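You operate a simulated robot arm through the tools that you are given. There is no shell and no other tool. Be economical: measure what you need, move in short steps, check, and stop when the job is done.

Carry out the task below with a simulated robot arm. There is one attempt and no reset: what you move stays moved.

TASK
Fit the black bike to the white card: saddle, stem and gear.
Fine: seat lever shut and stem knob tight again.

It is judged by the outcome, as a careful person would: the job done as asked, and still so three seconds after it is handed in. It fails if anything else is knocked over, pushed out of place, dropped, spilled or broken.

THE ROBOT
A 7-joint arm with a two-finger parallel gripper, fixed in place. Base frame: the origin is at the foot of the arm, x ahead of it, y to its left, z up. Units: m, degrees, N and s.
Its first joint turns from -149.0 to 149.0 degrees. Payload 3.43 kg.
The TCP is the grasp point between the finger pads, 0.03 m short of the fingertips. In the tool frame z runs along the fingers and y along their closing line. Largest opening 0.094 m; finger width 0.028, thickness 0.01; the body of the gripper, 0.05 by 0.096 m, starts 0.055 m behind the TCP.
Orientation is that of the tool frame in the base frame, as a unit quaternion [x, y, z, w]. With the fingers straight down and closing along the base's y, the tool's x points along the base's -x, its y along +y and its z along -z.

THE INTERFACE
- The arm moves only by the tool step_arm. Its argument "commands" is text: rows parted by semicolons, each of 7 numbers parted by spaces: the shift along the base's x, y, z in m, then the turn, a rotation vector about the base's x, y, z in degrees, then the gripper command, from -1 (shut) to 1 (fully open), values between in proportion. In form: dx dy dz wx wy wz claw; .... A call has 1 to 12 rows; each row is the pose to reach, as a shift and turn from the pose commanded when the call began. A row lasts 0.2 s, in which the tool goes at most 0.05 m and 8.6 degrees; a call with a longer step from one row to the next is refused whole, and so is a gripper value outside its range. A pose out of reach is approached as far as the arm can. The call stops where the force on the tool passes 90 N (or 10 N more than at its start, if that is more) or the arm is blocked; 0.2 s more then pass. Each finger travels about 0.045 m/s and halts on what it meets, pressing with about 41 N; the grip force reading is that of the motor and also rises with nothing between the fingers. The clock runs only during rows and for 0.2 s after the last one: add rows that repeat a pose to give the fingers time. The reply holds the time, the measured pose of the TCP, the force on the tool along the base axes, the opening and the grip force, in the units named above and with some noise, with the torque about the TCP (base axes, N m) and any sound that the robot's microphone picked up.
- Cameras (640 x 400 px; columns grow to the right, rows downward): "scene" is fixed at [0.2151, -0.6493, 1.2691]; the picture's right is [0.95, -0.30, 0.00], its down [-0.08, -0.25, -0.96] and it looks along [0.29, 0.92, -0.27] (base axes); focal length 374 px, centre (320, 200). "wrist" rides on the gripper at [0.076, 0.014, -0.103] in the tool frame; the picture's right is [-0.18, 0.98, 0.00], its down [-0.75, -0.14, -0.64] and it looks along [-0.63, -0.12, 0.77] (tool axes); focal length 243 px, centre (320, 200). There is no depth. A picture from a camera that has moved, and an enlarged one, comes with that camera's place and axes in the base frame and with its lens. The place of the scene camera against the robot may be out by one fixed shift of up to 0.012 m in any direction.
- camera(camera): a new picture of that camera. It takes no simulated time.
- enlarge(camera, box): a new picture of the part [left, top, right, bottom] of that camera's present view, enlarged. It takes no simulated time.
- sign_off(): hands the job in; it is judged then, once.

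Work in short steps. Places have to be worked out from the pictures, the camera data and where the tool is seen: move nearer, look again, correct. Check each grasp and each placing, and mend what went wrong. You have 120 turns and 84 pictures in all, those below and enlarged ones among them. Open the gripper and draw the arm clear of the work before you hand the job in, unless the task says otherwise; then end with one line.

The tools are called after "Call:" by a JSON object that holds its "fn" and its "kwargs". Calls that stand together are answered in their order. step_arm: Moves the arm, as the interface text tells. Its arguments: {"type":"object","properties":{"commands":{"type":"string"}},"required":["commands"]} The other tools are called the same way: camera (camera) takes a picture; enlarge (camera, box) takes an enlarged picture of a part of a camera's view; sign_off () hands the job in.

At the start:

```text
t: 0.0
position: [0.65, 0.7438, 1.2074]
tcp_rot: [0.0, 1.0, 0.0, 0.0]
ft_force: [-0.7, 0.0, 0.2]
ft_torque: [-0.01, 0.0, -0.04]
finger_gap: 0.0941
gripper_force: 0.1
```

scene: 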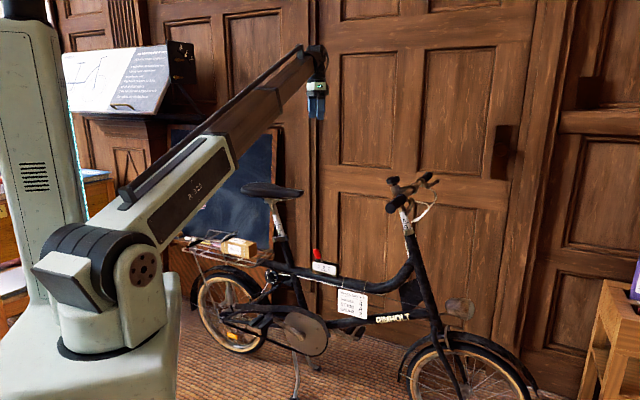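
wrist: 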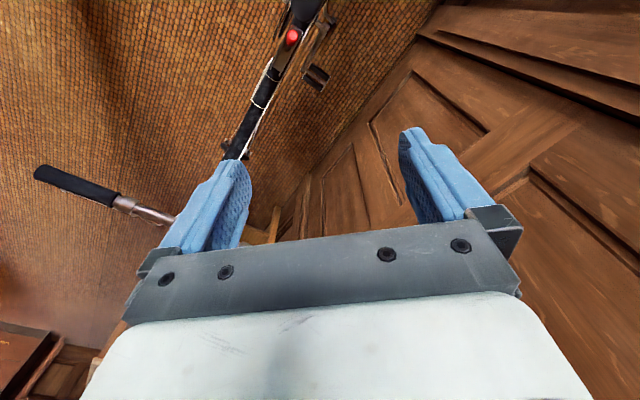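

The scene shows a black bike with a white card on its frame. I'll enlarge the card, and the saddle, stem and gear shifter regions.

Call:
{"fn": "enlarge", "kwargs": {"camera": "scene", "box": [300, 240, 420, 340]}}

Call:
{"fn": "enlarge", "kwargs": {"camera": "scene", "box": [230, 160, 350, 300]}}

Call:
{"fn": "enlarge", "kwargs": {"camera": "scene", "box": [370, 160, 480, 300]}}

Call:
{"fn": "enlarge", "kwargs": {"camera": "scene", "box": [50, 30, 210, 130]}}

```text
4.00 times, centred on (360, 290) of scene
camera zoom: at [0.2151, -0.6493, 1.2691], right [0.95, -0.3, 0.0], down [-0.08, -0.25, -0.96], along [0.29, 0.92, -0.27], focal length 1497 px, centre (160, -160)
```

zoom: 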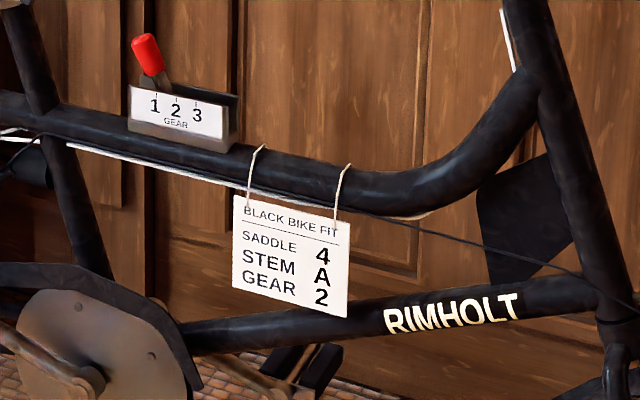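

```text
2.86 times, centred on (290, 230) of scene
camera zoom: at [0.2151, -0.6493, 1.2691], right [0.95, -0.3, 0.0], down [-0.08, -0.25, -0.96], along [0.29, 0.92, -0.27], focal length 1069 px, centre (406, 114)
```

zoom: 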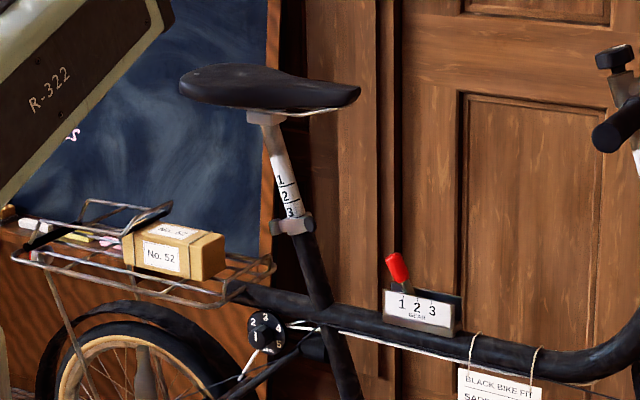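

```text
2.86 times, centred on (425, 230) of scene
camera zoom: at [0.2151, -0.6493, 1.2691], right [0.95, -0.3, 0.0], down [-0.08, -0.25, -0.96], along [0.29, 0.92, -0.27], focal length 1069 px, centre (20, 114)
```

zoom: 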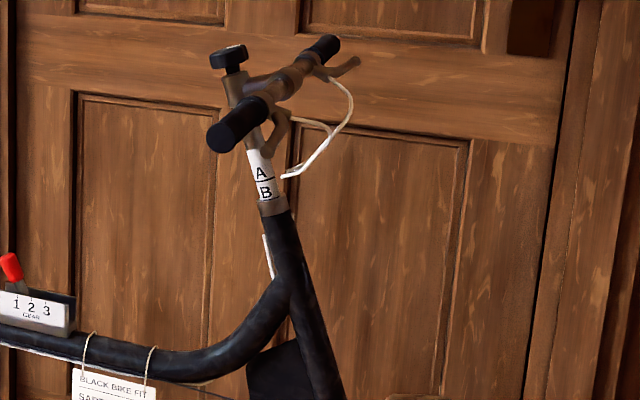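

```text
4.00 times, centred on (130, 80) of scene
camera zoom: at [0.2151, -0.6493, 1.2691], right [0.95, -0.3, 0.0], down [-0.08, -0.25, -0.96], along [0.29, 0.92, -0.27], focal length 1497 px, centre (1080, 680)
```

zoom: 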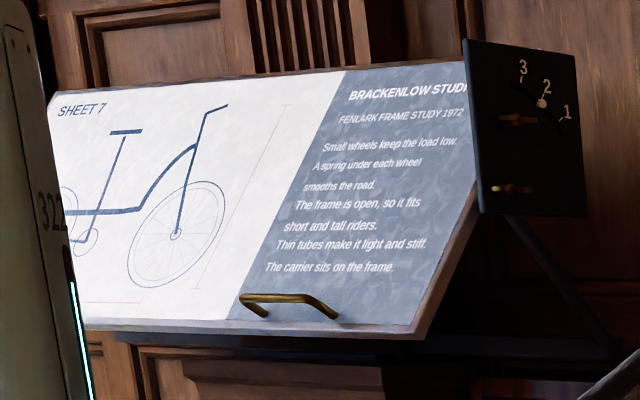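

Card: saddle 4, stem A, gear 2. I'll enlarge the seat collar, the dial, the stem and the red shifter.

Call:
{"fn": "enlarge", "kwargs": {"camera": "scene", "box": [260, 195, 308, 255]}}

Call:
{"fn": "enlarge", "kwargs": {"camera": "scene", "box": [380, 165, 450, 240]}}

Call:
{"fn": "enlarge", "kwargs": {"camera": "scene", "box": [250, 240, 350, 300]}}

```text
6.67 times, centred on (284, 225) of scene
camera zoom: at [0.2151, -0.6493, 1.2691], right [0.95, -0.3, 0.0], down [-0.08, -0.25, -0.96], along [0.29, 0.92, -0.27], focal length 2495 px, centre (560, 33)
```

zoom: 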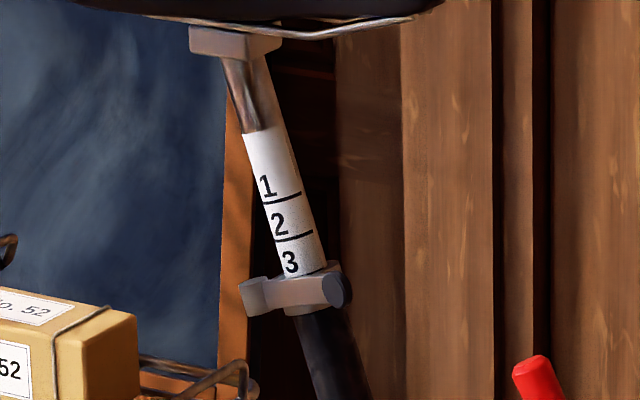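

```text
5.33 times, centred on (415, 202) of scene
camera zoom: at [0.2151, -0.6493, 1.2691], right [0.95, -0.3, 0.0], down [-0.08, -0.25, -0.96], along [0.29, 0.92, -0.27], focal length 1996 px, centre (-187, 187)
```

zoom: 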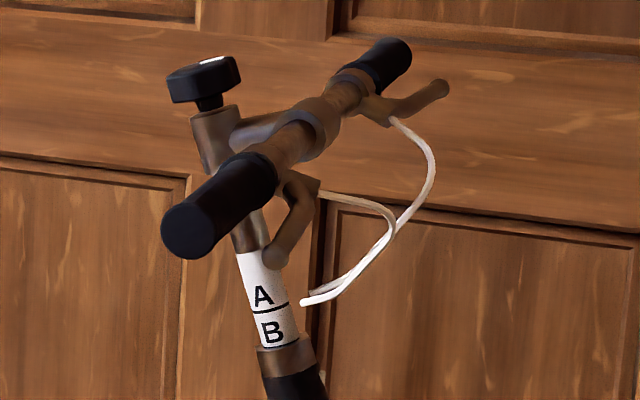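

```text
6.40 times, centred on (300, 270) of scene
camera zoom: at [0.2151, -0.6493, 1.2691], right [0.95, -0.3, 0.0], down [-0.08, -0.25, -0.96], along [0.29, 0.92, -0.27], focal length 2395 px, centre (448, -248)
```

zoom: 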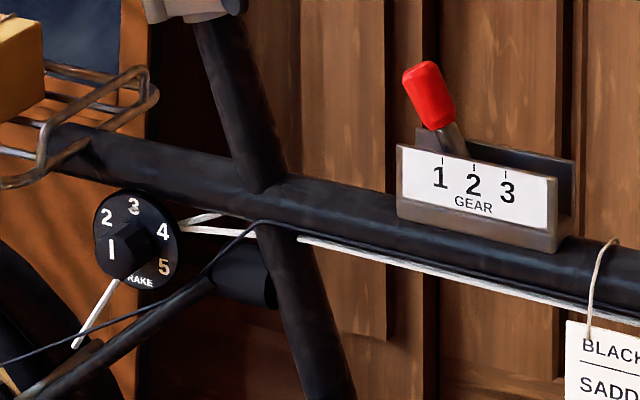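

Readings: the dial by the rear wheel is a brake (leave it). The post lines: saddle now at 3 (must rise one step), stem now at B (must drop one step), gear at 1. I pull back towards -y while turning the tool horizontal (pointing +y) so the wrist camera can look at the seat collar.

Call:
{"fn": "step_arm", "kwargs": {"commands": "-0.02 -0.03 0 8.2 0 0 0; -0.04 -0.06 0 16.4 0 0 0; -0.06 -0.09 0 24.6 0 0 0; -0.08 -0.12 0 32.8 0 0 0; -0.1 -0.15 0 41 0 0 0; -0.12 -0.18 0 49.2 0 0 0; -0.14 -0.21 0 57.4 0 0 0; -0.16 -0.24 0 65.6 0 0 0; -0.18 -0.27 0 73.8 0 0 0; -0.2 -0.3 0 82 0 0 0; -0.21 -0.33 0 90 0 0 0; -0.21 -0.33 0 90 0 0 0"}}

```text
t: 2.6
position: [0.4543, 0.4208, 1.2156]
tcp_rot: [0.0, 0.706, 0.708, 0.0]
ft_force: [1.3, -0.7, 0.6]
ft_torque: [0.01, -0.03, -0.01]
finger_gap: 0.0468
gripper_force: 0.0
out of reach, approached as far as the arm can: row 11, 12
```

Close to the target. Now I descend to about z=0.86.

Call:
{"fn": "step_arm", "kwargs": {"commands": "0 0 -0.045 0 0 0 0; 0 0 -0.09 0 0 0 0; 0 0 -0.135 0 0 0 0; 0 0 -0.18 0 0 0 0; 0 0 -0.225 0 0 0 0; 0 0 -0.27 0 0 0 0; 0 0 -0.315 0 0 0 0; 0 0 -0.36 0 0 0 0; 0 0 -0.36 0 0 0 0"}}

Call:
{"fn": "camera", "kwargs": {"camera": "wrist"}}

Call:
{"fn": "camera", "kwargs": {"camera": "scene"}}

```text
t: 4.6
position: [0.4734, 0.4337, 0.8437]
tcp_rot: [-0.001, 0.707, 0.707, 0.0]
ft_force: [-0.5, 0.1, 0.0]
ft_torque: [0.02, 0.01, -0.02]
finger_gap: 0.047
gripper_force: 0.0
out of reach, approached as far as the arm can: row 1, 2, 3, 4, 5, 6, 7, 8, 9
```

```text
74 pictures are left
camera wrist: at [0.3974, 0.3304, 0.8577], right [0.18, 0.0, 0.98], down [0.75, -0.64, -0.14], along [0.63, 0.77, -0.12], focal length 243 px, centre (320, 200)
```

wrist: 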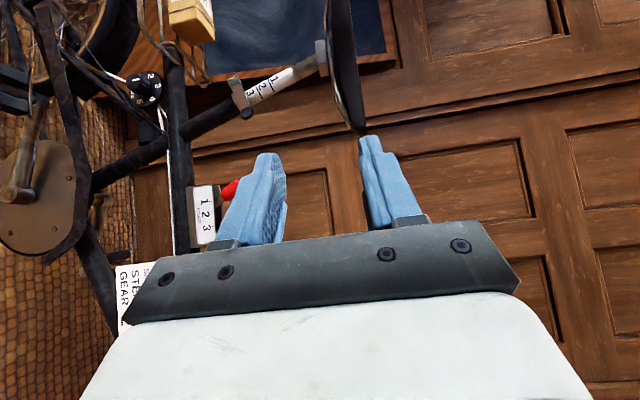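

```text
73 pictures are left
```

scene: 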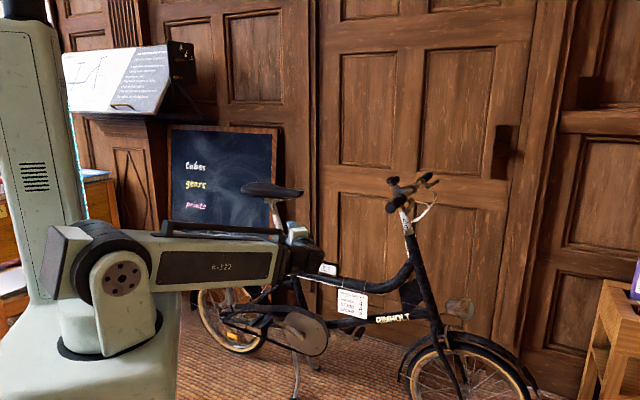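

Call:
{"fn": "enlarge", "kwargs": {"camera": "wrist", "box": [190, 60, 340, 140]}}

Call:
{"fn": "enlarge", "kwargs": {"camera": "wrist", "box": [160, 150, 290, 260]}}

```text
4.27 times, centred on (265, 100) of wrist
camera zoom: at [0.3974, 0.3304, 0.8577], right [0.18, 0.0, 0.98], down [0.75, -0.64, -0.14], along [0.63, 0.77, -0.12], focal length 1035 px, centre (555, 627)
```

zoom: 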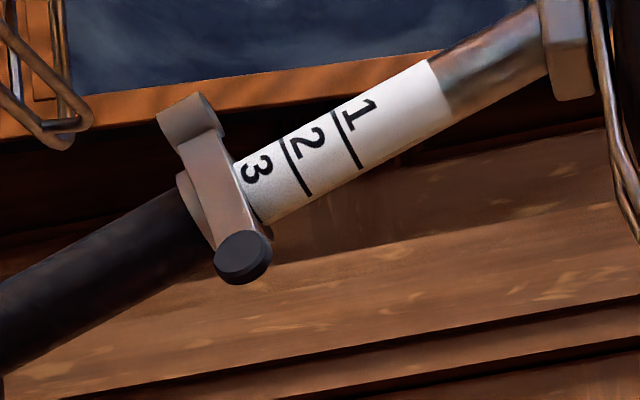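

```text
3.64 times, centred on (225, 205) of wrist
camera zoom: at [0.3974, 0.3304, 0.8577], right [0.18, 0.0, 0.98], down [0.75, -0.64, -0.14], along [0.63, 0.77, -0.12], focal length 882 px, centre (666, 182)
```

zoom: 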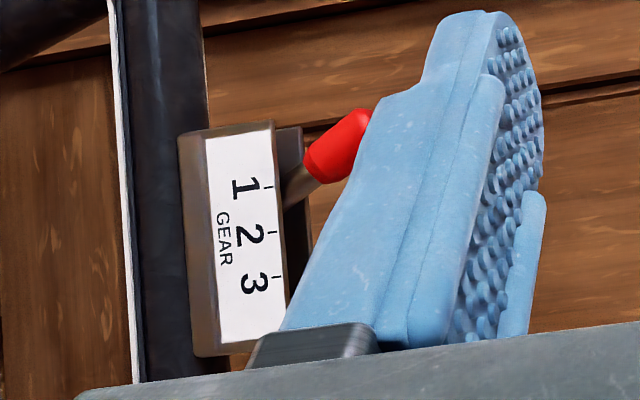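

Call:
{"fn": "enlarge", "kwargs": {"camera": "wrist", "box": [220, 75, 260, 130]}}

Call:
{"fn": "enlarge", "kwargs": {"camera": "scene", "box": [265, 225, 297, 245]}}

```text
7.27 times, centred on (240, 102) of wrist
camera zoom: at [0.3974, 0.3304, 0.8577], right [0.18, 0.0, 0.98], down [0.75, -0.64, -0.14], along [0.63, 0.77, -0.12], focal length 1764 px, centre (902, 909)
```

zoom: 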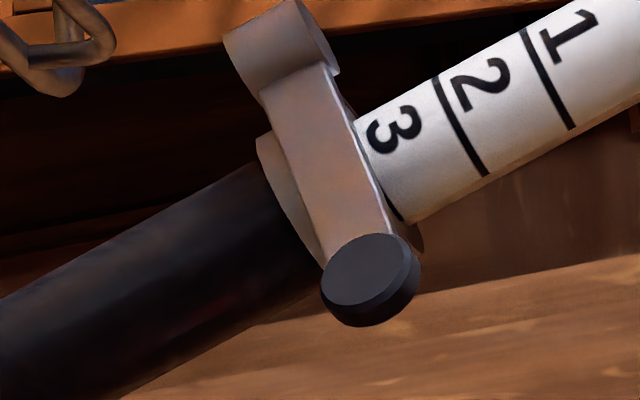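

```text
16.00 times, centred on (281, 235) of scene
camera zoom: at [0.2151, -0.6493, 1.2691], right [0.95, -0.3, 0.0], down [-0.08, -0.25, -0.96], along [0.29, 0.92, -0.27], focal length 5987 px, centre (944, -360)
```

zoom: 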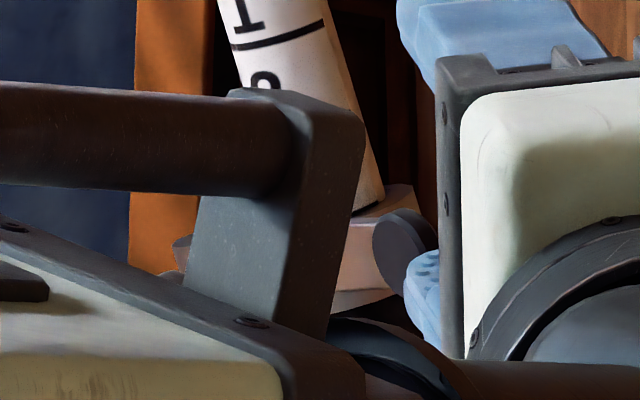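

The seat lever appears to be a bar across the near side of the collar: barrel pivot at the rear, black tip at the front at about (0.496, 0.65, 0.74). I move nearer with the fingers straddling that height, then look.

Call:
{"fn": "step_arm", "kwargs": {"commands": "0.02 0.03 -0.035 0 0 0 0; 0.03 0.06 -0.07 0 0 0 0.1; 0.04 0.09 -0.1 0 0 0 0.1; 0.04 0.09 -0.1 0 0 0 0.1"}}

Call:
{"fn": "camera", "kwargs": {"camera": "wrist"}}

```text
refused: row 1 steps farther than a row can; nothing moved
```

```text
68 pictures are left
camera wrist: at [0.3974, 0.3304, 0.8577], right [0.18, 0.0, 0.98], down [0.75, -0.64, -0.14], along [0.63, 0.77, -0.12], focal length 243 px, centre (320, 200)
```

wrist: 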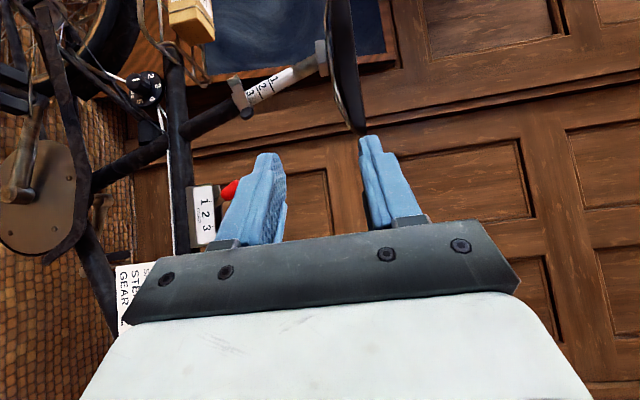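

The step was marginally too long (0.0502); I use smaller ones.

Call:
{"fn": "step_arm", "kwargs": {"commands": "0.015 0.025 -0.03 0 0 0 0.05; 0.03 0.05 -0.06 0 0 0 0.1; 0.04 0.075 -0.085 0 0 0 0.1; 0.045 0.09 -0.1 0 0 0 0.1; 0.045 0.09 -0.1 0 0 0 0.1"}}

Call:
{"fn": "camera", "kwargs": {"camera": "wrist"}}

```text
t: 5.8
position: [0.5218, 0.5224, 0.7445]
tcp_rot: [0.0, 0.707, 0.707, 0.0]
ft_force: [-0.7, 0.0, -0.4]
ft_torque: [-0.02, -0.02, 0.02]
finger_gap: 0.0518
gripper_force: 0.0
```

```text
67 pictures are left
camera wrist: at [0.4442, 0.4192, 0.7594], right [0.18, 0.0, 0.98], down [0.75, -0.64, -0.14], along [0.63, 0.77, -0.12], focal length 243 px, centre (320, 200)
```

wrist: 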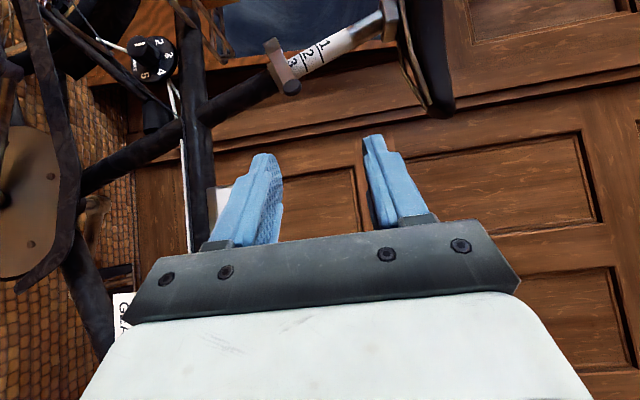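

Comparing both wrist views puts the lever tip deeper than I thought: about (0.52, 0.745, 0.708). I advance to y≈0.64 at z≈0.71 and look again.

Call:
{"fn": "step_arm", "kwargs": {"commands": "0 0.04 -0.012 0 0 0 0.1; 0 0.08 -0.024 0 0 0 0.1; 0 0.12 -0.036 0 0 0 0.1; 0 0.12 -0.036 0 0 0 0.1"}}

Call:
{"fn": "camera", "kwargs": {"camera": "wrist"}}

```text
t: 6.8
position: [0.519, 0.6426, 0.7106]
tcp_rot: [0.0, 0.707, 0.707, 0.0]
ft_force: [0.4, 0.3, 0.0]
ft_torque: [0.0, -0.02, 0.02]
finger_gap: 0.0514
gripper_force: 0.1
```

```text
66 pictures are left
camera wrist: at [0.4426, 0.5409, 0.7255], right [0.18, 0.0, 0.98], down [0.75, -0.64, -0.14], along [0.63, 0.77, -0.12], focal length 243 px, centre (320, 200)
```

wrist: 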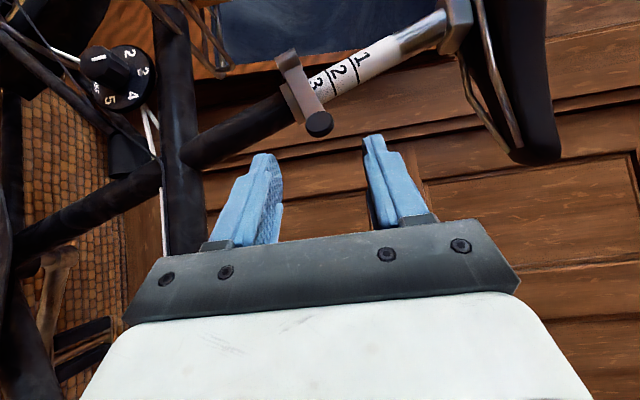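

The lever tip is now estimated at (0.520, 0.73, 0.710), pivot barrel near (0.472, 0.745, 0.698). I advance so the fingertips just pass the black tip, fingers above and below it.

Call:
{"fn": "step_arm", "kwargs": {"commands": "0.002 0.035 0 0 0 0 0; 0.003 0.068 0 0 0 0 0; 0.003 0.068 0 0 0 0 0"}}

Call:
{"fn": "enlarge", "kwargs": {"camera": "wrist", "box": [200, 60, 480, 260]}}

```text
t: 7.6
position: [0.521, 0.711, 0.7114]
tcp_rot: [-0.001, 0.707, 0.707, 0.0]
ft_force: [-0.7, 0.2, 0.1]
ft_torque: [-0.02, -0.01, 0.03]
finger_gap: 0.0469
gripper_force: 0.0
```

```text
2.00 times, centred on (340, 160) of wrist
camera zoom: at [0.445, 0.608, 0.7257], right [0.18, 0.0, 0.98], down [0.75, -0.64, -0.14], along [0.63, 0.77, -0.12], focal length 485 px, centre (280, 280)
```

zoom: 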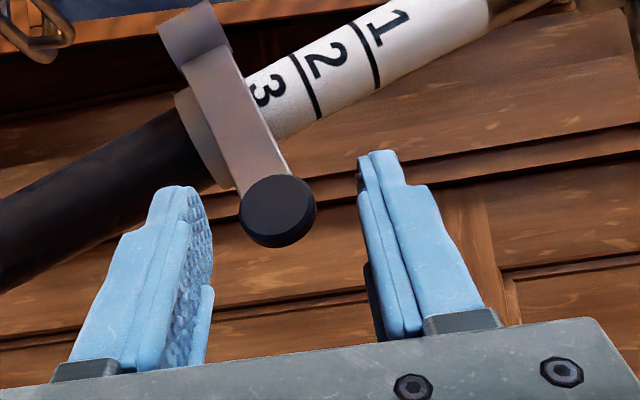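

The disc lies midway between the fingers at y≈0.733. I go in 7 mm more and close on it.

Call:
{"fn": "step_arm", "kwargs": {"commands": "0 0.007 -0.001 0 0 0 0; 0 0.007 -0.001 0 0 0 -1; 0 0.007 -0.001 0 0 0 -1; 0 0.007 -0.001 0 0 0 -1; 0 0.007 -0.001 0 0 0 -1"}}

Call:
{"fn": "enlarge", "kwargs": {"camera": "wrist", "box": [200, 60, 480, 260]}}

```text
t: 8.8
position: [0.5218, 0.7178, 0.7073]
tcp_rot: [-0.001, 0.708, 0.706, 0.001]
ft_force: [-1.6, -3.1, -17.3]
ft_torque: [-1.08, -0.48, 0.25]
finger_gap: 0.023
gripper_force: 45.2
```

```text
2.00 times, centred on (340, 160) of wrist
camera zoom: at [0.4458, 0.6152, 0.723], right [0.18, 0.0, 0.98], down [0.75, -0.64, -0.14], along [0.63, 0.77, -0.12], focal length 485 px, centre (280, 280)
```

zoom: 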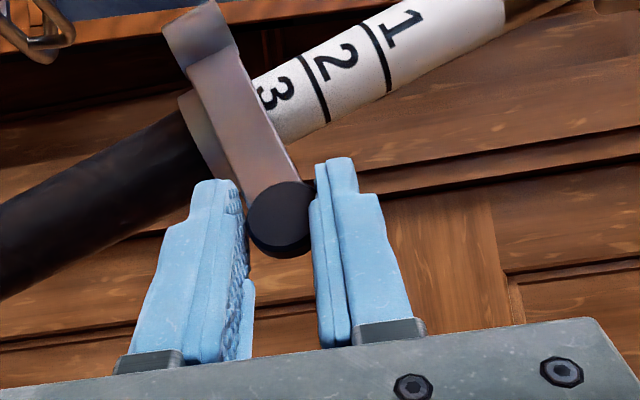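

The tip is gripped (gap 23 mm). I swing it outward about the barrel pivot by about 20°, turning the tool with it, and watch the force.

Call:
{"fn": "step_arm", "kwargs": {"commands": "-0.0025 -0.0042 -0.0006 1.2 0 -4.85 -1; -0.0053 -0.0084 -0.0013 2.4 0 -9.7 -1; -0.0085 -0.0121 -0.002 3.6 0 -14.5 -1; -0.0119 -0.0157 -0.003 4.8 0 -19.4 -1; -0.0119 -0.0157 -0.003 4.8 0 -19.4 -1"}}

Call:
{"fn": "camera", "kwargs": {"camera": "wrist"}}

```text
t: 10.0
position: [0.5124, 0.6998, 0.7074]
tcp_rot: [0.119, 0.666, 0.726, 0.12]
ft_force: [0.5, -2.6, 0.3]
ft_torque: [0.07, -0.04, -0.09]
finger_gap: 0.0
gripper_force: 33.2
```

```text
63 pictures are left
camera wrist: at [0.4058, 0.6287, 0.7138], right [0.16, -0.14, 0.98], down [0.5, -0.84, -0.2], along [0.85, 0.52, -0.06], focal length 243 px, centre (320, 200)
```

wrist: 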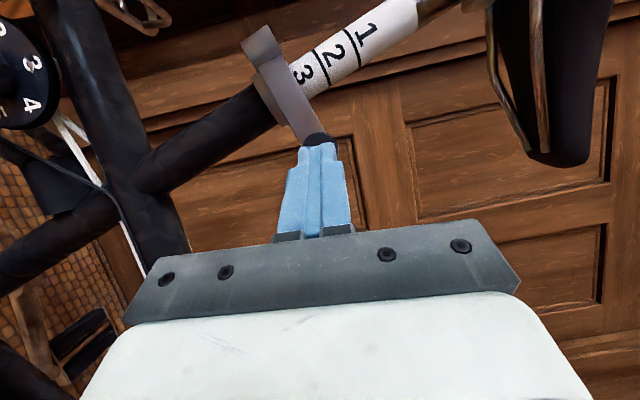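

The pads slipped off the rounded tip. I back out straight, open, turn back, and look to see whether the lever moved at all.

Call:
{"fn": "step_arm", "kwargs": {"commands": "0.003 -0.02 0 -1.2 0 4.8 -1; 0.006 -0.04 0 -2.4 0 9.7 0; 0.01 -0.05 0 -3.6 0 14.5 0; 0.0119 -0.05 0.003 -4.8 0 19.4 0; 0.0119 -0.05 0.003 -4.8 0 19.4 0; 0.0119 -0.05 0.003 -4.8 0 19.4 0"}}

Call:
{"fn": "enlarge", "kwargs": {"camera": "wrist", "box": [230, 20, 390, 170]}}

```text
t: 11.4
position: [0.524, 0.6518, 0.7093]
tcp_rot: [0.0, 0.707, 0.708, 0.0]
ft_force: [0.1, 0.3, 0.1]
ft_torque: [0.03, 0.02, 0.06]
finger_gap: 0.0469
gripper_force: 0.0
```

```text
2.67 times, centred on (310, 95) of wrist
camera zoom: at [0.4471, 0.5483, 0.7239], right [0.18, 0.0, 0.98], down [0.75, -0.64, -0.14], along [0.63, 0.77, -0.12], focal length 647 px, centre (347, 480)
```

zoom: 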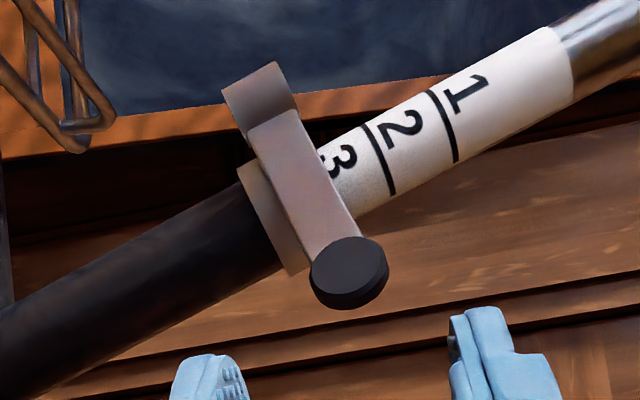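

The lever didn't move; the bar slants outward and the collar is tilted about 14°. I'll regrip better aligned: first back off and roll the tool ~166° about its own axis so the camera goes to the front (+x) side, clear of the carrier box.

Call:
{"fn": "step_arm", "kwargs": {"commands": "0 -0.03 0 0 8.3 0 0; 0 -0.05 0 0 16.6 0 0; 0 -0.05 0 0 24.9 0 0; 0 -0.05 0 0 33.2 0 0; 0 -0.05 0 0 41.5 0 0; 0 -0.05 0 0 49.8 0 0; 0 -0.05 0 0 58.1 0 0; 0 -0.05 0 0 66.4 0 0; 0 -0.05 0 0 74.7 0 0; 0 -0.05 0 0 83 0 0"}}

Call:
{"fn": "step_arm", "kwargs": {"commands": "0 0 0 0 8.3 0 0; 0 0 0 0 16.6 0 0; 0 0 0 0 24.9 0 0; 0 0 0 0 33.2 0 0; 0 0 0 0 41.5 0 0; 0 0 0 0 49.8 0 0; 0 0 0 0 58.1 0 0; 0 0 0 0 66.4 0 0; 0 0 0 0 74.7 0 0; 0 0 0 0 83 0 0; 0 0 0 0 83 0 0"}}

Call:
{"fn": "camera", "kwargs": {"camera": "wrist"}}

```text
t: 13.6
position: [0.5232, 0.6019, 0.7097]
tcp_rot: [0.469, 0.529, 0.53, -0.469]
ft_force: [0.3, -0.2, -0.7]
ft_torque: [0.02, 0.0, 0.02]
finger_gap: 0.0472
gripper_force: 0.0
```

```text
t: 16.0
position: [0.522, 0.6017, 0.708]
tcp_rot: [-0.702, -0.085, -0.086, 0.702]
ft_force: [-0.3, 0.5, 0.3]
ft_torque: [-0.01, -0.02, -0.01]
finger_gap: 0.0469
gripper_force: 0.0
```

```text
61 pictures are left
camera wrist: at [0.6002, 0.4994, 0.7134], right [0.06, 0.0, -1.0], down [-0.77, -0.64, -0.04], along [-0.64, 0.77, -0.04], focal length 243 px, centre (320, 200)
```

wrist: 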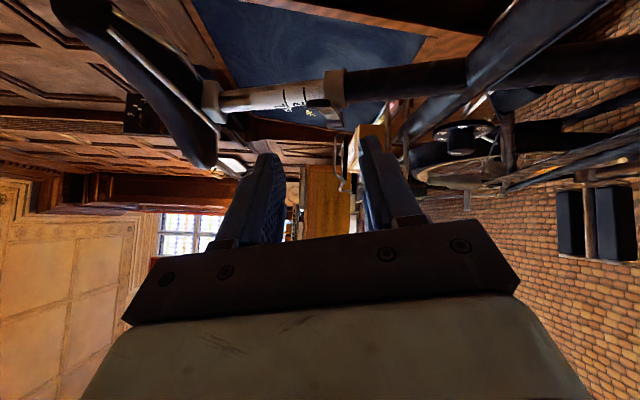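

Roll worked. Enlarging the lever from this front side.

Call:
{"fn": "enlarge", "kwargs": {"camera": "wrist", "box": [280, 60, 370, 140]}}

```text
5.00 times, centred on (325, 100) of wrist
camera zoom: at [0.6002, 0.4994, 0.7134], right [0.06, 0.0, -1.0], down [-0.77, -0.64, -0.04], along [-0.64, 0.77, -0.04], focal length 1213 px, centre (295, 700)
```

zoom: 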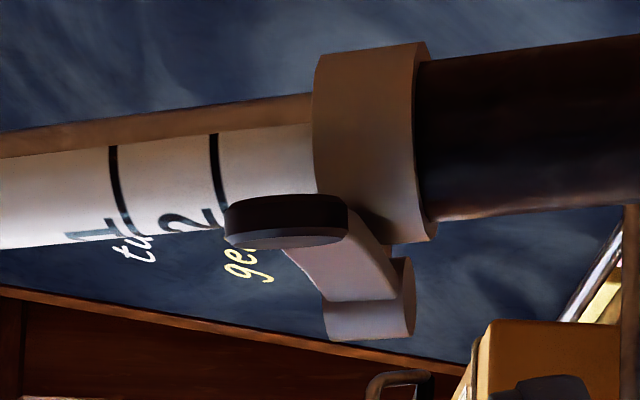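

Triangulating the two views: post centre ≈(0.518, 0.806, 0.689), pivot barrel ≈(0.482, 0.800, 0.687), tip ≈(0.522, 0.738, 0.710). So the lever opens by swinging the tip towards -x. I'll close the fingers, go in on the +x side of the tip, then push it -x.

Call:
{"fn": "step_arm", "kwargs": {"commands": "0.038 0 0 0 0 0 -1; 0.038 0.04 0 0 0 0 -1; 0.038 0.08 0 0 0 0 -1; 0.038 0.123 0 0 0 0 -1; 0.038 0.123 0 0 0 0 -1"}}

Call:
{"fn": "enlarge", "kwargs": {"camera": "wrist", "box": [200, 0, 440, 200]}}

```text
t: 17.2
position: [0.5611, 0.7254, 0.7075]
tcp_rot: [0.702, 0.086, 0.086, -0.702]
ft_force: [0.0, 0.5, -0.4]
ft_torque: [0.0, -0.01, -0.02]
finger_gap: 0.0
gripper_force: 32.7
```

```text
2.00 times, centred on (320, 100) of wrist
camera zoom: at [0.6385, 0.6226, 0.7117], right [0.06, 0.0, -1.0], down [-0.77, -0.64, -0.05], along [-0.64, 0.77, -0.04], focal length 485 px, centre (320, 400)
```

zoom: 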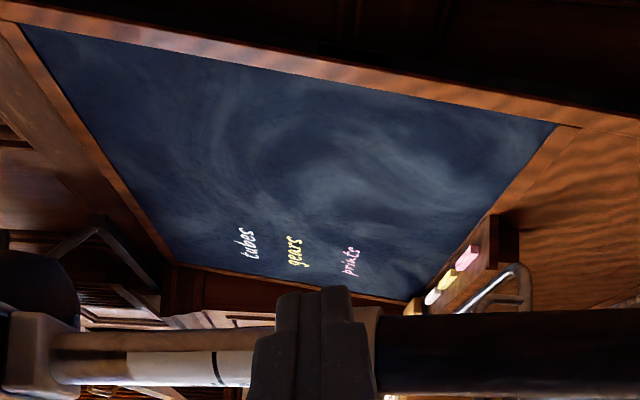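

The closed fingers are at the +x side of the lever tip. Pushing -x in 1 cm steps, watching force.

Call:
{"fn": "step_arm", "kwargs": {"commands": "-0.012 0 0 0 0 0 -1; -0.024 0 0 0 0 0 -1; -0.034 0 0 0 0 0 -1; -0.044 -0.003 0 0 0 0 -1; -0.054 -0.005 -0.002 0 0 0 -1; -0.064 -0.006 -0.003 0 0 0 -1; -0.072 -0.006 -0.004 0 0 0 -1"}}

Call:
{"fn": "camera", "kwargs": {"camera": "wrist"}}

```text
t: 18.8
position: [0.4879, 0.7189, 0.7047]
tcp_rot: [-0.701, -0.087, -0.085, 0.703]
ft_force: [1.1, -0.4, -0.4]
ft_torque: [0.02, -0.02, 0.0]
finger_gap: 0.0
gripper_force: 32.5
```

```text
58 pictures are left
camera wrist: at [0.566, 0.6166, 0.71], right [0.06, 0.0, -1.0], down [-0.76, -0.64, -0.05], along [-0.64, 0.77, -0.04], focal length 243 px, centre (320, 200)
```

wrist: 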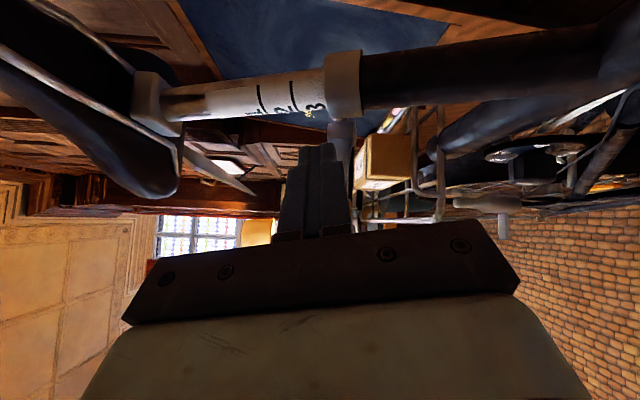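

The lever has swung with almost no force left. I push a bit further to open it fully.

Call:
{"fn": "step_arm", "kwargs": {"commands": "-0.01 0 0 0 0 0 -1; -0.02 0 -0.001 0 0 0 -1; -0.03 0 -0.002 0 0 0 -1; -0.04 0.003 -0.003 0 0 0 -1; -0.04 0.003 -0.003 0 0 0 -1"}}

Call:
{"fn": "camera", "kwargs": {"camera": "wrist"}}

Call:
{"fn": "enlarge", "kwargs": {"camera": "scene", "box": [230, 160, 350, 260]}}

```text
t: 20.0
position: [0.4519, 0.721, 0.7027]
tcp_rot: [0.703, 0.082, 0.089, -0.701]
ft_force: [34.5, -18.3, 4.5]
ft_torque: [-0.06, -0.31, -0.82]
finger_gap: 0.0
gripper_force: 33.0
```

```text
57 pictures are left
camera wrist: at [0.529, 0.6173, 0.7073], right [0.06, 0.0, -1.0], down [-0.77, -0.64, -0.04], along [-0.63, 0.77, -0.04], focal length 243 px, centre (320, 200)
```

wrist: 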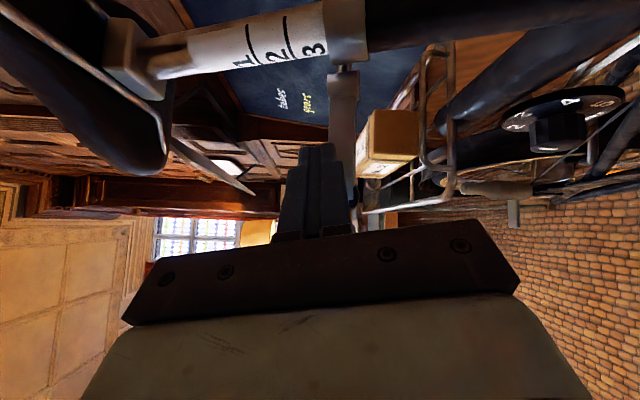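

```text
4.00 times, centred on (290, 210) of scene
camera zoom: at [0.2151, -0.6493, 1.2691], right [0.95, -0.3, 0.0], down [-0.08, -0.25, -0.96], along [0.29, 0.92, -0.27], focal length 1497 px, centre (440, 160)
```

zoom: 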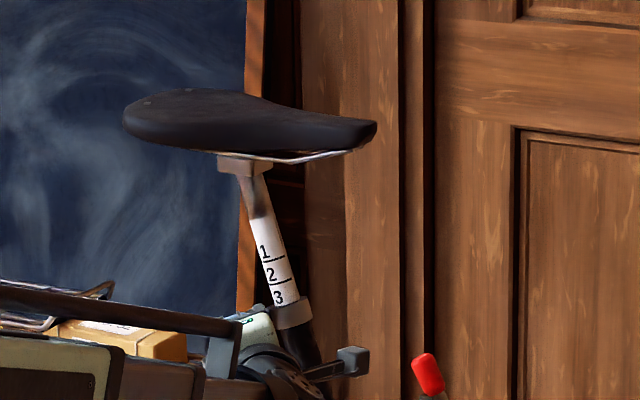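

34 N at the end: the lever is against its open stop. I back away from it, withdraw, and roll the tool -90° so the fingers can close on the seat post horizontally.

Call:
{"fn": "step_arm", "kwargs": {"commands": "0.03 0 0 0 0 0 -1; 0.04 -0.04 0 0 0 0 -1; 0.04 -0.085 0 0 0 0 -1; 0.04 -0.13 0 0 0 0 0.2; 0.04 -0.13 0.03 0 -8.5 0 0.2; 0.04 -0.13 0.06 0 -17 0 0.2; 0.04 -0.13 0.085 0 -25.5 0 0.2; 0.04 -0.13 0.085 0 -34 0 0.2; 0.04 -0.13 0.085 0 -42.5 0 0.2; 0.04 -0.13 0.085 0 -51 0 0.2; 0.04 -0.13 0.085 0 -59.5 0 0.2; 0.04 -0.13 0.085 0 -68 0 0.2"}}

Call:
{"fn": "step_arm", "kwargs": {"commands": "0 0 0 0 -8.5 0 0.2; 0 0 0 0 -17 0 0.2; 0 0 0 0 -22 0 0.2; 0 0 0 0 -22 0 0.2"}}

Call:
{"fn": "camera", "kwargs": {"camera": "wrist"}}

```text
t: 22.6
position: [0.4895, 0.5927, 0.7871]
tcp_rot: [-0.533, -0.465, -0.464, 0.533]
ft_force: [0.0, 0.0, -0.6]
ft_torque: [-0.01, 0.0, -0.01]
finger_gap: 0.0567
gripper_force: 0.1
```

```text
t: 23.6
position: [0.4888, 0.592, 0.7874]
tcp_rot: [0.435, 0.557, 0.558, -0.435]
ft_force: [-0.2, -0.3, 0.8]
ft_torque: [-0.01, -0.01, 0.0]
finger_gap: 0.0564
gripper_force: 0.0
```

```text
55 pictures are left
camera wrist: at [0.4843, 0.4896, 0.8644], right [1.0, 0.0, 0.06], down [0.05, -0.64, -0.77], along [0.04, 0.77, -0.64], focal length 243 px, centre (320, 200)
```

wrist: 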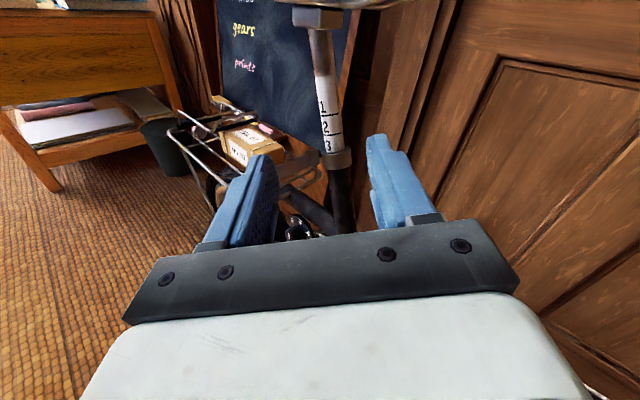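

Very good view: the post lies centred between the fingers. I advance so that the pads straddle it (y≈0.802).

Call:
{"fn": "step_arm", "kwargs": {"commands": "0 0.045 0 0 0 0 0.2; 0 0.09 0 0 0 0 0.2; 0 0.135 0 0 0 0 0.2; 0 0.175 0 0 0 0 0.2; 0 0.175 0 0 0 0 0.2"}}

Call:
{"fn": "camera", "kwargs": {"camera": "wrist"}}

```text
t: 24.8
position: [0.4902, 0.7669, 0.7873]
tcp_rot: [0.436, 0.557, 0.557, -0.436]
ft_force: [-0.8, 0.2, -0.3]
ft_torque: [0.01, 0.01, -0.02]
finger_gap: 0.0567
gripper_force: 0.0
```

```text
54 pictures are left
camera wrist: at [0.4863, 0.6652, 0.8654], right [1.0, 0.0, 0.06], down [0.04, -0.64, -0.77], along [0.04, 0.77, -0.64], focal length 243 px, centre (320, 200)
```

wrist: 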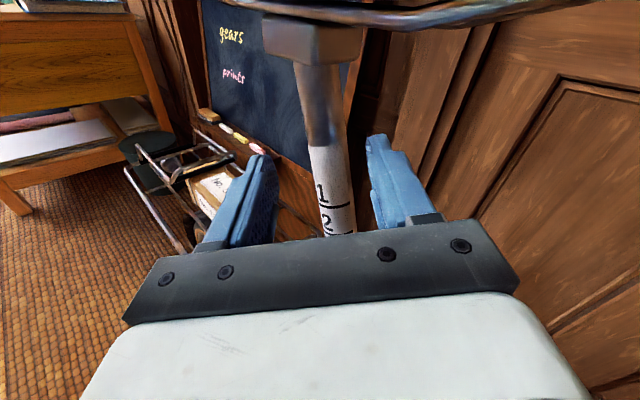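

Call:
{"fn": "step_arm", "kwargs": {"commands": "0.004 0.035 0 0 0 0 0.2; 0.004 0.035 0 0 0 0 0.2"}}

Call:
{"fn": "enlarge", "kwargs": {"camera": "wrist", "box": [200, 0, 480, 250]}}

```text
t: 25.4
position: [0.4922, 0.8029, 0.7884]
tcp_rot: [0.436, 0.557, 0.558, -0.435]
ft_force: [-0.5, 1.0, 0.5]
ft_torque: [-0.01, 0.0, -0.04]
finger_gap: 0.0559
gripper_force: 0.2
```

```text
1.60 times, centred on (340, 125) of wrist
camera zoom: at [0.4885, 0.7003, 0.866], right [1.0, 0.0, 0.06], down [0.04, -0.64, -0.77], along [0.04, 0.77, -0.64], focal length 388 px, centre (288, 320)
```

zoom: 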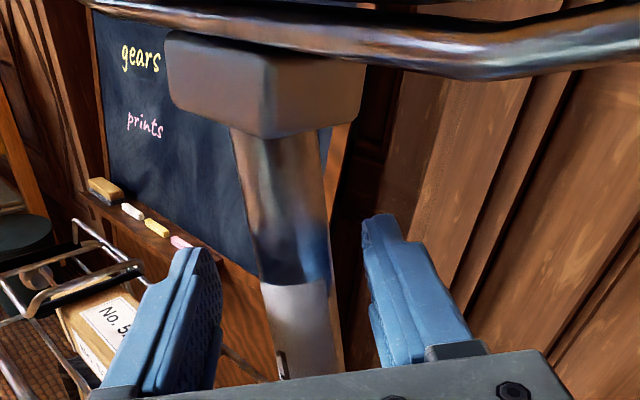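

The post sits ~5 mm right of the pad centre. I shift and close on it.

Call:
{"fn": "step_arm", "kwargs": {"commands": "0.005 0 0 0 0 0 0; 0.005 0 0 0 0 0 -1; 0.005 0 0 0 0 0 -1; 0.005 0 0 0 0 0 -1; 0.005 0 0 0 0 0 -1"}}

Call:
{"fn": "enlarge", "kwargs": {"camera": "scene", "box": [240, 180, 320, 250]}}

```text
t: 26.6
position: [0.4952, 0.804, 0.7881]
tcp_rot: [0.435, 0.557, 0.556, -0.437]
ft_force: [-14.6, -0.7, -8.2]
ft_torque: [-0.14, 1.23, -0.05]
finger_gap: 0.0269
gripper_force: 45.2
```

```text
5.71 times, centred on (280, 215) of scene
camera zoom: at [0.2151, -0.6493, 1.2691], right [0.95, -0.3, 0.0], down [-0.08, -0.25, -0.96], along [0.29, 0.92, -0.27], focal length 2138 px, centre (549, 114)
```

zoom: 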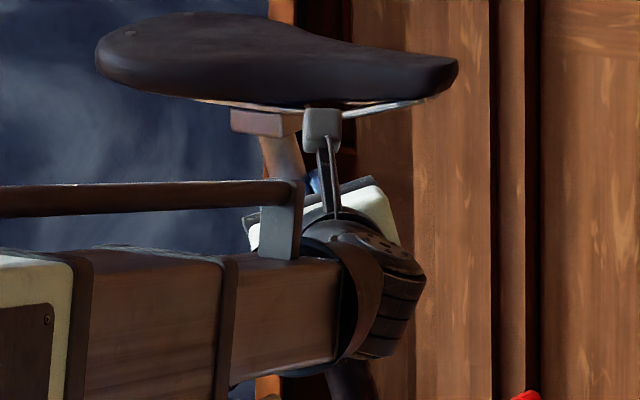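

Gripped the post (gap 27 mm). Line spacing measures about 25 mm, so I raise 25 mm along the tilted post axis in small steps.

Call:
{"fn": "step_arm", "kwargs": {"commands": "-0.0012 0 0.0048 0 0 0 -1; -0.0024 0 0.0097 0 0 0 -1; -0.0036 0 0.0146 0 0 0 -1; -0.0048 0 0.0194 0 0 0 -1; -0.006 0 0.0243 0 0 0 -1; -0.006 0 0.0243 0 0 0 -1"}}

Call:
{"fn": "enlarge", "kwargs": {"camera": "scene", "box": [240, 170, 320, 240]}}

```text
t: 28.0
position: [0.4916, 0.8039, 0.8096]
tcp_rot: [0.435, 0.558, 0.557, -0.435]
ft_force: [-18.5, 35.1, -26.8]
ft_torque: [-0.36, 1.19, 0.02]
finger_gap: 0.0269
gripper_force: 45.0
```

```text
5.71 times, centred on (280, 205) of scene
camera zoom: at [0.2151, -0.6493, 1.2691], right [0.95, -0.3, 0.0], down [-0.08, -0.25, -0.96], along [0.29, 0.92, -0.27], focal length 2138 px, centre (549, 171)
```

zoom: 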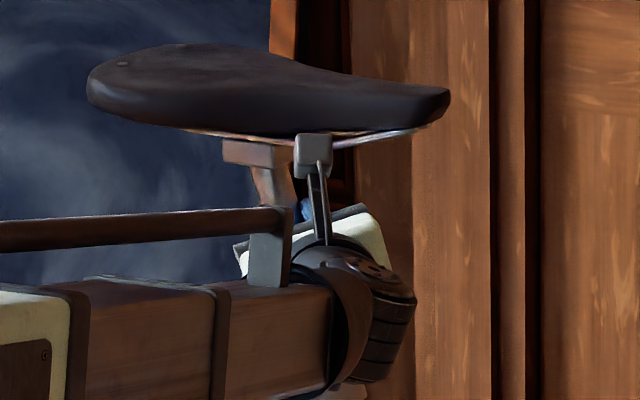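

Moved about 22–25 mm. I release and back off to read the marks, watching whether it stays.

Call:
{"fn": "step_arm", "kwargs": {"commands": "0 0 0 0 0 0 -0.2; 0 0 0 0 0 0 0.2; 0 -0.02 0 0 0 0 0.2; 0 -0.06 0 0 0 0 0.2; 0 -0.1 -0.01 0 0 0 0.2; 0 -0.14 -0.02 0 0 0 0.2; 0 -0.18 -0.02 0 0 0 0.2"}}

Call:
{"fn": "enlarge", "kwargs": {"camera": "wrist", "box": [270, 30, 390, 230]}}

```text
t: 29.6
position: [0.4907, 0.6218, 0.7904]
tcp_rot: [0.435, 0.558, 0.557, -0.436]
ft_force: [0.1, 0.6, -0.2]
ft_torque: [0.02, -0.03, 0.03]
finger_gap: 0.0565
gripper_force: 0.0
```

```text
2.00 times, centred on (330, 130) of wrist
camera zoom: at [0.487, 0.5182, 0.8678], right [1.0, 0.0, 0.06], down [0.04, -0.64, -0.77], along [0.04, 0.77, -0.64], focal length 485 px, centre (300, 340)
```

zoom: 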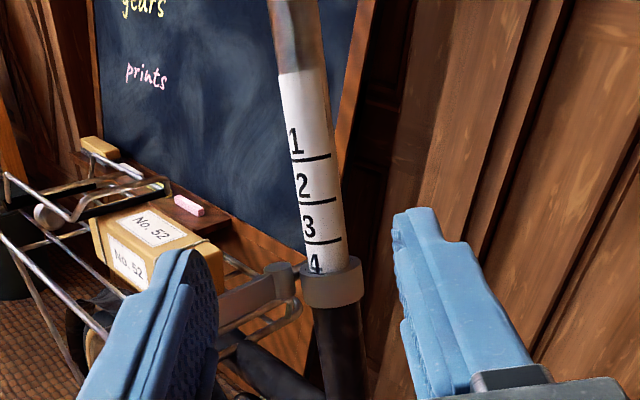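

Call:
{"fn": "enlarge", "kwargs": {"camera": "wrist", "box": [315, 80, 365, 190]}}

```text
3.64 times, centred on (340, 135) of wrist
camera zoom: at [0.487, 0.5182, 0.8678], right [1.0, 0.0, 0.06], down [0.04, -0.64, -0.77], along [0.04, 0.77, -0.64], focal length 882 px, centre (247, 436)
```

zoom: 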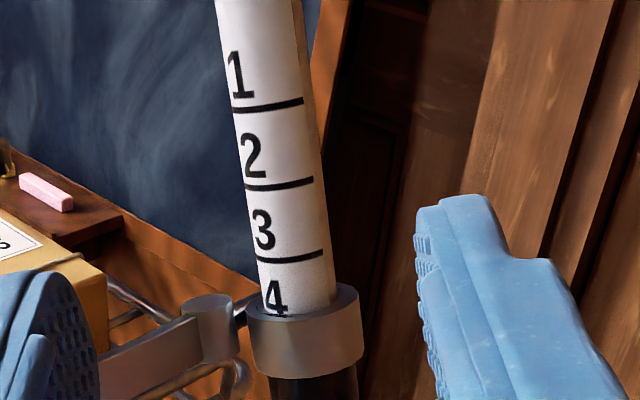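

"4" is now part-visible; its line should still be ~3–4 mm below the collar rim. I go back in, regrip lower, and raise a further ~4 mm.

Call:
{"fn": "step_arm", "kwargs": {"commands": "0.002 0.045 0 0 0 0 0.2; 0.004 0.09 0 0 0 0 0.2; 0.005 0.135 0 0 0 0 0.2; 0.005 0.18 0 0 0 0 0.2; 0.005 0.18 0 0 0 0 -1; 0.005 0.18 0 0 0 0 -1; 0.005 0.18 0 0 0 0 -1; 0.005 0.18 0 0 0 0 -1"}}

Call:
{"fn": "step_arm", "kwargs": {"commands": "-0.001 0 0.004 0 0 0 -1; -0.0016 0 0.0065 0 0 0 -1; -0.0016 0 0.0065 0 0 0 -1"}}

```text
t: 31.4
position: [0.4957, 0.8047, 0.7906]
tcp_rot: [0.436, 0.557, 0.557, -0.435]
ft_force: [-1.1, 3.9, -1.2]
ft_torque: [-0.24, 1.1, -0.32]
finger_gap: 0.0269
gripper_force: 45.1
```

```text
t: 32.2
position: [0.4939, 0.8039, 0.7971]
tcp_rot: [0.436, 0.558, 0.556, -0.435]
ft_force: [-4.4, 22.7, -25.2]
ft_torque: [-1.12, 1.2, -0.38]
finger_gap: 0.0268
gripper_force: 45.1
```

Call:
{"fn": "step_arm", "kwargs": {"commands": "0 0 0 0 0 0 -0.2; 0 0 0 0 0 0 0.2; 0 -0.02 0 0 0 0 0.2; 0 -0.06 0 0 0 0 0.2; 0 -0.1 0 0 0 0 0.2; 0 -0.14 -0.005 0 0 0 0.2; 0 -0.18 -0.005 0 0 0 0.2"}}

Call:
{"fn": "enlarge", "kwargs": {"camera": "wrist", "box": [315, 80, 365, 190]}}

```text
t: 33.8
position: [0.4958, 0.6213, 0.7929]
tcp_rot: [0.435, 0.557, 0.558, -0.435]
ft_force: [0.5, 0.6, 0.2]
ft_torque: [-0.02, -0.01, 0.01]
finger_gap: 0.0564
gripper_force: 0.0
```

```text
3.64 times, centred on (340, 135) of wrist
camera zoom: at [0.491, 0.5181, 0.8698], right [1.0, 0.0, 0.06], down [0.04, -0.64, -0.77], along [0.04, 0.77, -0.64], focal length 882 px, centre (247, 436)
```

zoom: 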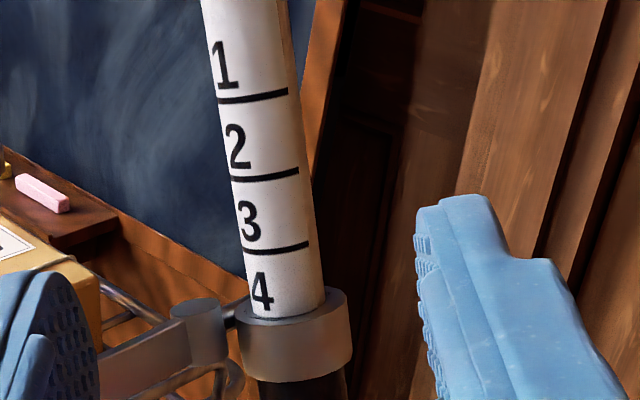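

The 4 is fully shown with its line at the collar rim, just as 3 was before. Next, shut the lever: I move left (-x) with closed fingers to see the opened lever and the box on the carrier.

Call:
{"fn": "step_arm", "kwargs": {"commands": "-0.03 -0.02 -0.01 0 0 0 -1; -0.06 -0.03 -0.02 0 0 0 -1; -0.085 -0.03 -0.03 0 0 0 -1; -0.085 -0.03 -0.03 0 0 0 -1"}}

Call:
{"fn": "camera", "kwargs": {"camera": "wrist"}}

```text
t: 34.8
position: [0.4104, 0.5904, 0.7619]
tcp_rot: [0.435, 0.557, 0.557, -0.436]
ft_force: [-0.3, -0.4, 0.6]
ft_torque: [-0.02, 0.01, 0.01]
finger_gap: 0.0
gripper_force: 27.7
```

```text
47 pictures are left
camera wrist: at [0.4059, 0.4885, 0.8394], right [1.0, 0.0, 0.06], down [0.05, -0.64, -0.77], along [0.04, 0.77, -0.64], focal length 243 px, centre (320, 200)
```

wrist: 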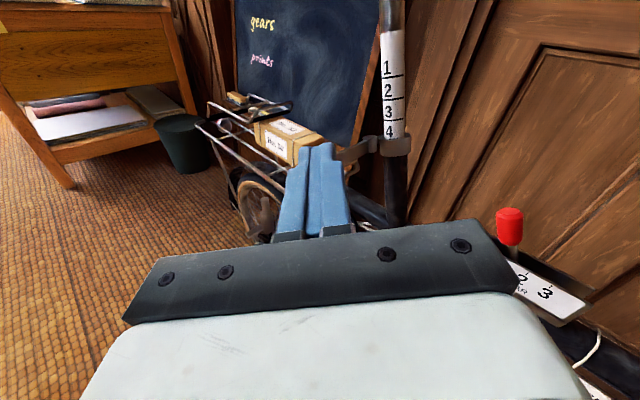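

Call:
{"fn": "enlarge", "kwargs": {"camera": "wrist", "box": [240, 90, 430, 210]}}

Call:
{"fn": "enlarge", "kwargs": {"camera": "scene", "box": [240, 210, 310, 270]}}

```text
3.33 times, centred on (335, 150) of wrist
camera zoom: at [0.4059, 0.4885, 0.8394], right [1.0, 0.0, 0.06], down [0.05, -0.64, -0.77], along [0.04, 0.77, -0.64], focal length 809 px, centre (270, 367)
```

zoom: 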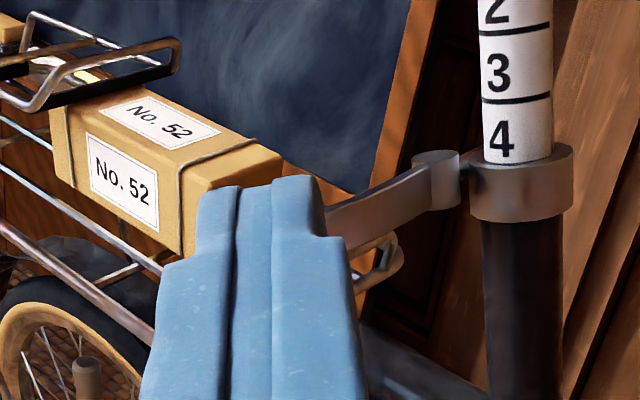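

```text
6.67 times, centred on (275, 240) of scene
camera zoom: at [0.2151, -0.6493, 1.2691], right [0.95, -0.3, 0.0], down [-0.08, -0.25, -0.96], along [0.29, 0.92, -0.27], focal length 2495 px, centre (620, -67)
```

zoom: 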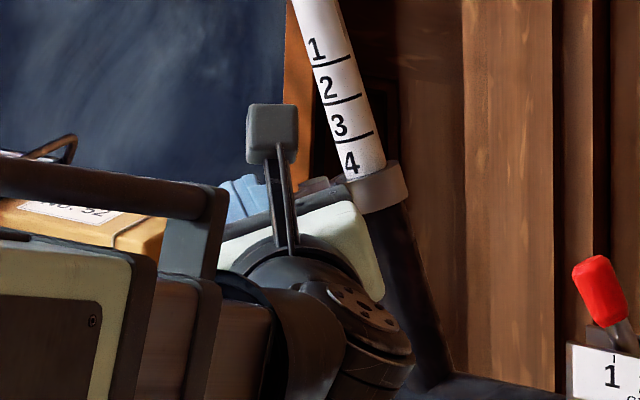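

The open lever points rearward (-x), tip near (0.415, 0.766, 0.67), black tip on its far side. I'll roll the tool back +90° so fingers go above and below the bar, at a stand-off, then look.

Call:
{"fn": "step_arm", "kwargs": {"commands": "0 0 -0.01 0 8.2 0 -1; 0.003 0 -0.02 0 16.4 0 0; 0.006 0 -0.03 0 24.6 0 0; 0.009 0 -0.04 0 32.8 0 0; 0.012 0 -0.05 0 41 0 0; 0.012 0 -0.06 0 49.2 0 0; 0.012 0 -0.07 0 57.4 0 0; 0.012 0.02 -0.08 0 65.6 0 0; 0.012 0.05 -0.09 0 73.8 0 0; 0.012 0.08 -0.09 0 82 0 0; 0.012 0.11 -0.09 0 90 0 0; 0.012 0.11 -0.09 0 90 0 0"}}

Call:
{"fn": "camera", "kwargs": {"camera": "wrist"}}

```text
t: 37.4
position: [0.4211, 0.7014, 0.6745]
tcp_rot: [0.702, 0.086, 0.086, -0.702]
ft_force: [0.0, -0.2, 0.3]
ft_torque: [0.01, 0.0, 0.0]
finger_gap: 0.0467
gripper_force: 0.0
```

```text
44 pictures are left
camera wrist: at [0.4988, 0.5995, 0.6788], right [0.06, 0.0, -1.0], down [-0.77, -0.64, -0.04], along [-0.64, 0.77, -0.04], focal length 243 px, centre (320, 200)
```

wrist: 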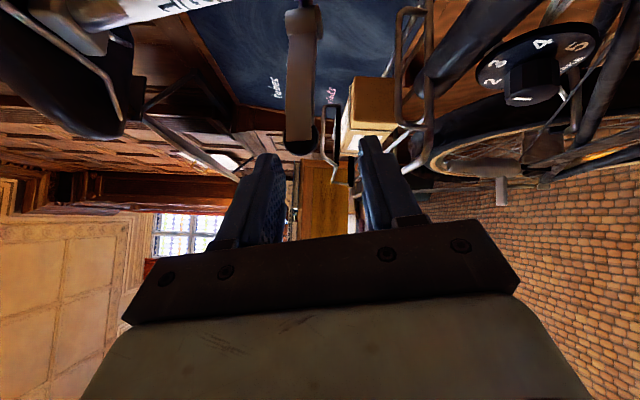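

The lever bar sits ~13–15 mm higher than the pads' centre. I raise, narrow the opening, and advance so the tips pass just beyond the bar.

Call:
{"fn": "step_arm", "kwargs": {"commands": "0.002 0 0.014 0 0 0 -0.15; 0.002 0.03 0.014 0 0 0 -0.15; 0.002 0.05 0.014 0 0 0 -0.15; 0.002 0.05 0.014 0 0 0 -0.15"}}

Call:
{"fn": "enlarge", "kwargs": {"camera": "wrist", "box": [200, 60, 440, 240]}}

```text
t: 38.4
position: [0.4232, 0.7524, 0.6884]
tcp_rot: [-0.701, -0.087, -0.086, 0.702]
ft_force: [-0.8, 1.0, 0.2]
ft_torque: [0.03, 0.02, -0.04]
finger_gap: 0.0399
gripper_force: 0.1
```

```text
2.22 times, centred on (320, 150) of wrist
camera zoom: at [0.4999, 0.6499, 0.6932], right [0.06, 0.0, -1.0], down [-0.77, -0.64, -0.05], along [-0.64, 0.77, -0.04], focal length 539 px, centre (320, 311)
```

zoom: 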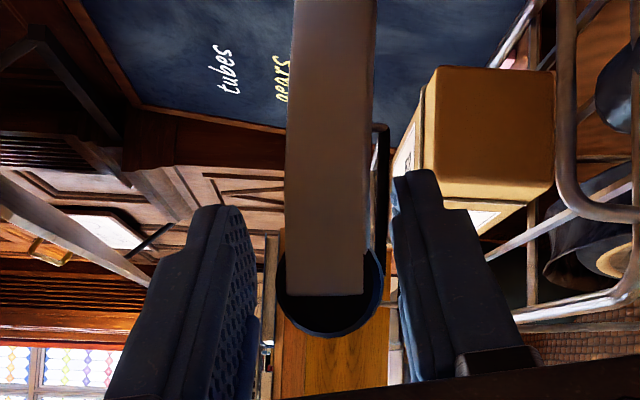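

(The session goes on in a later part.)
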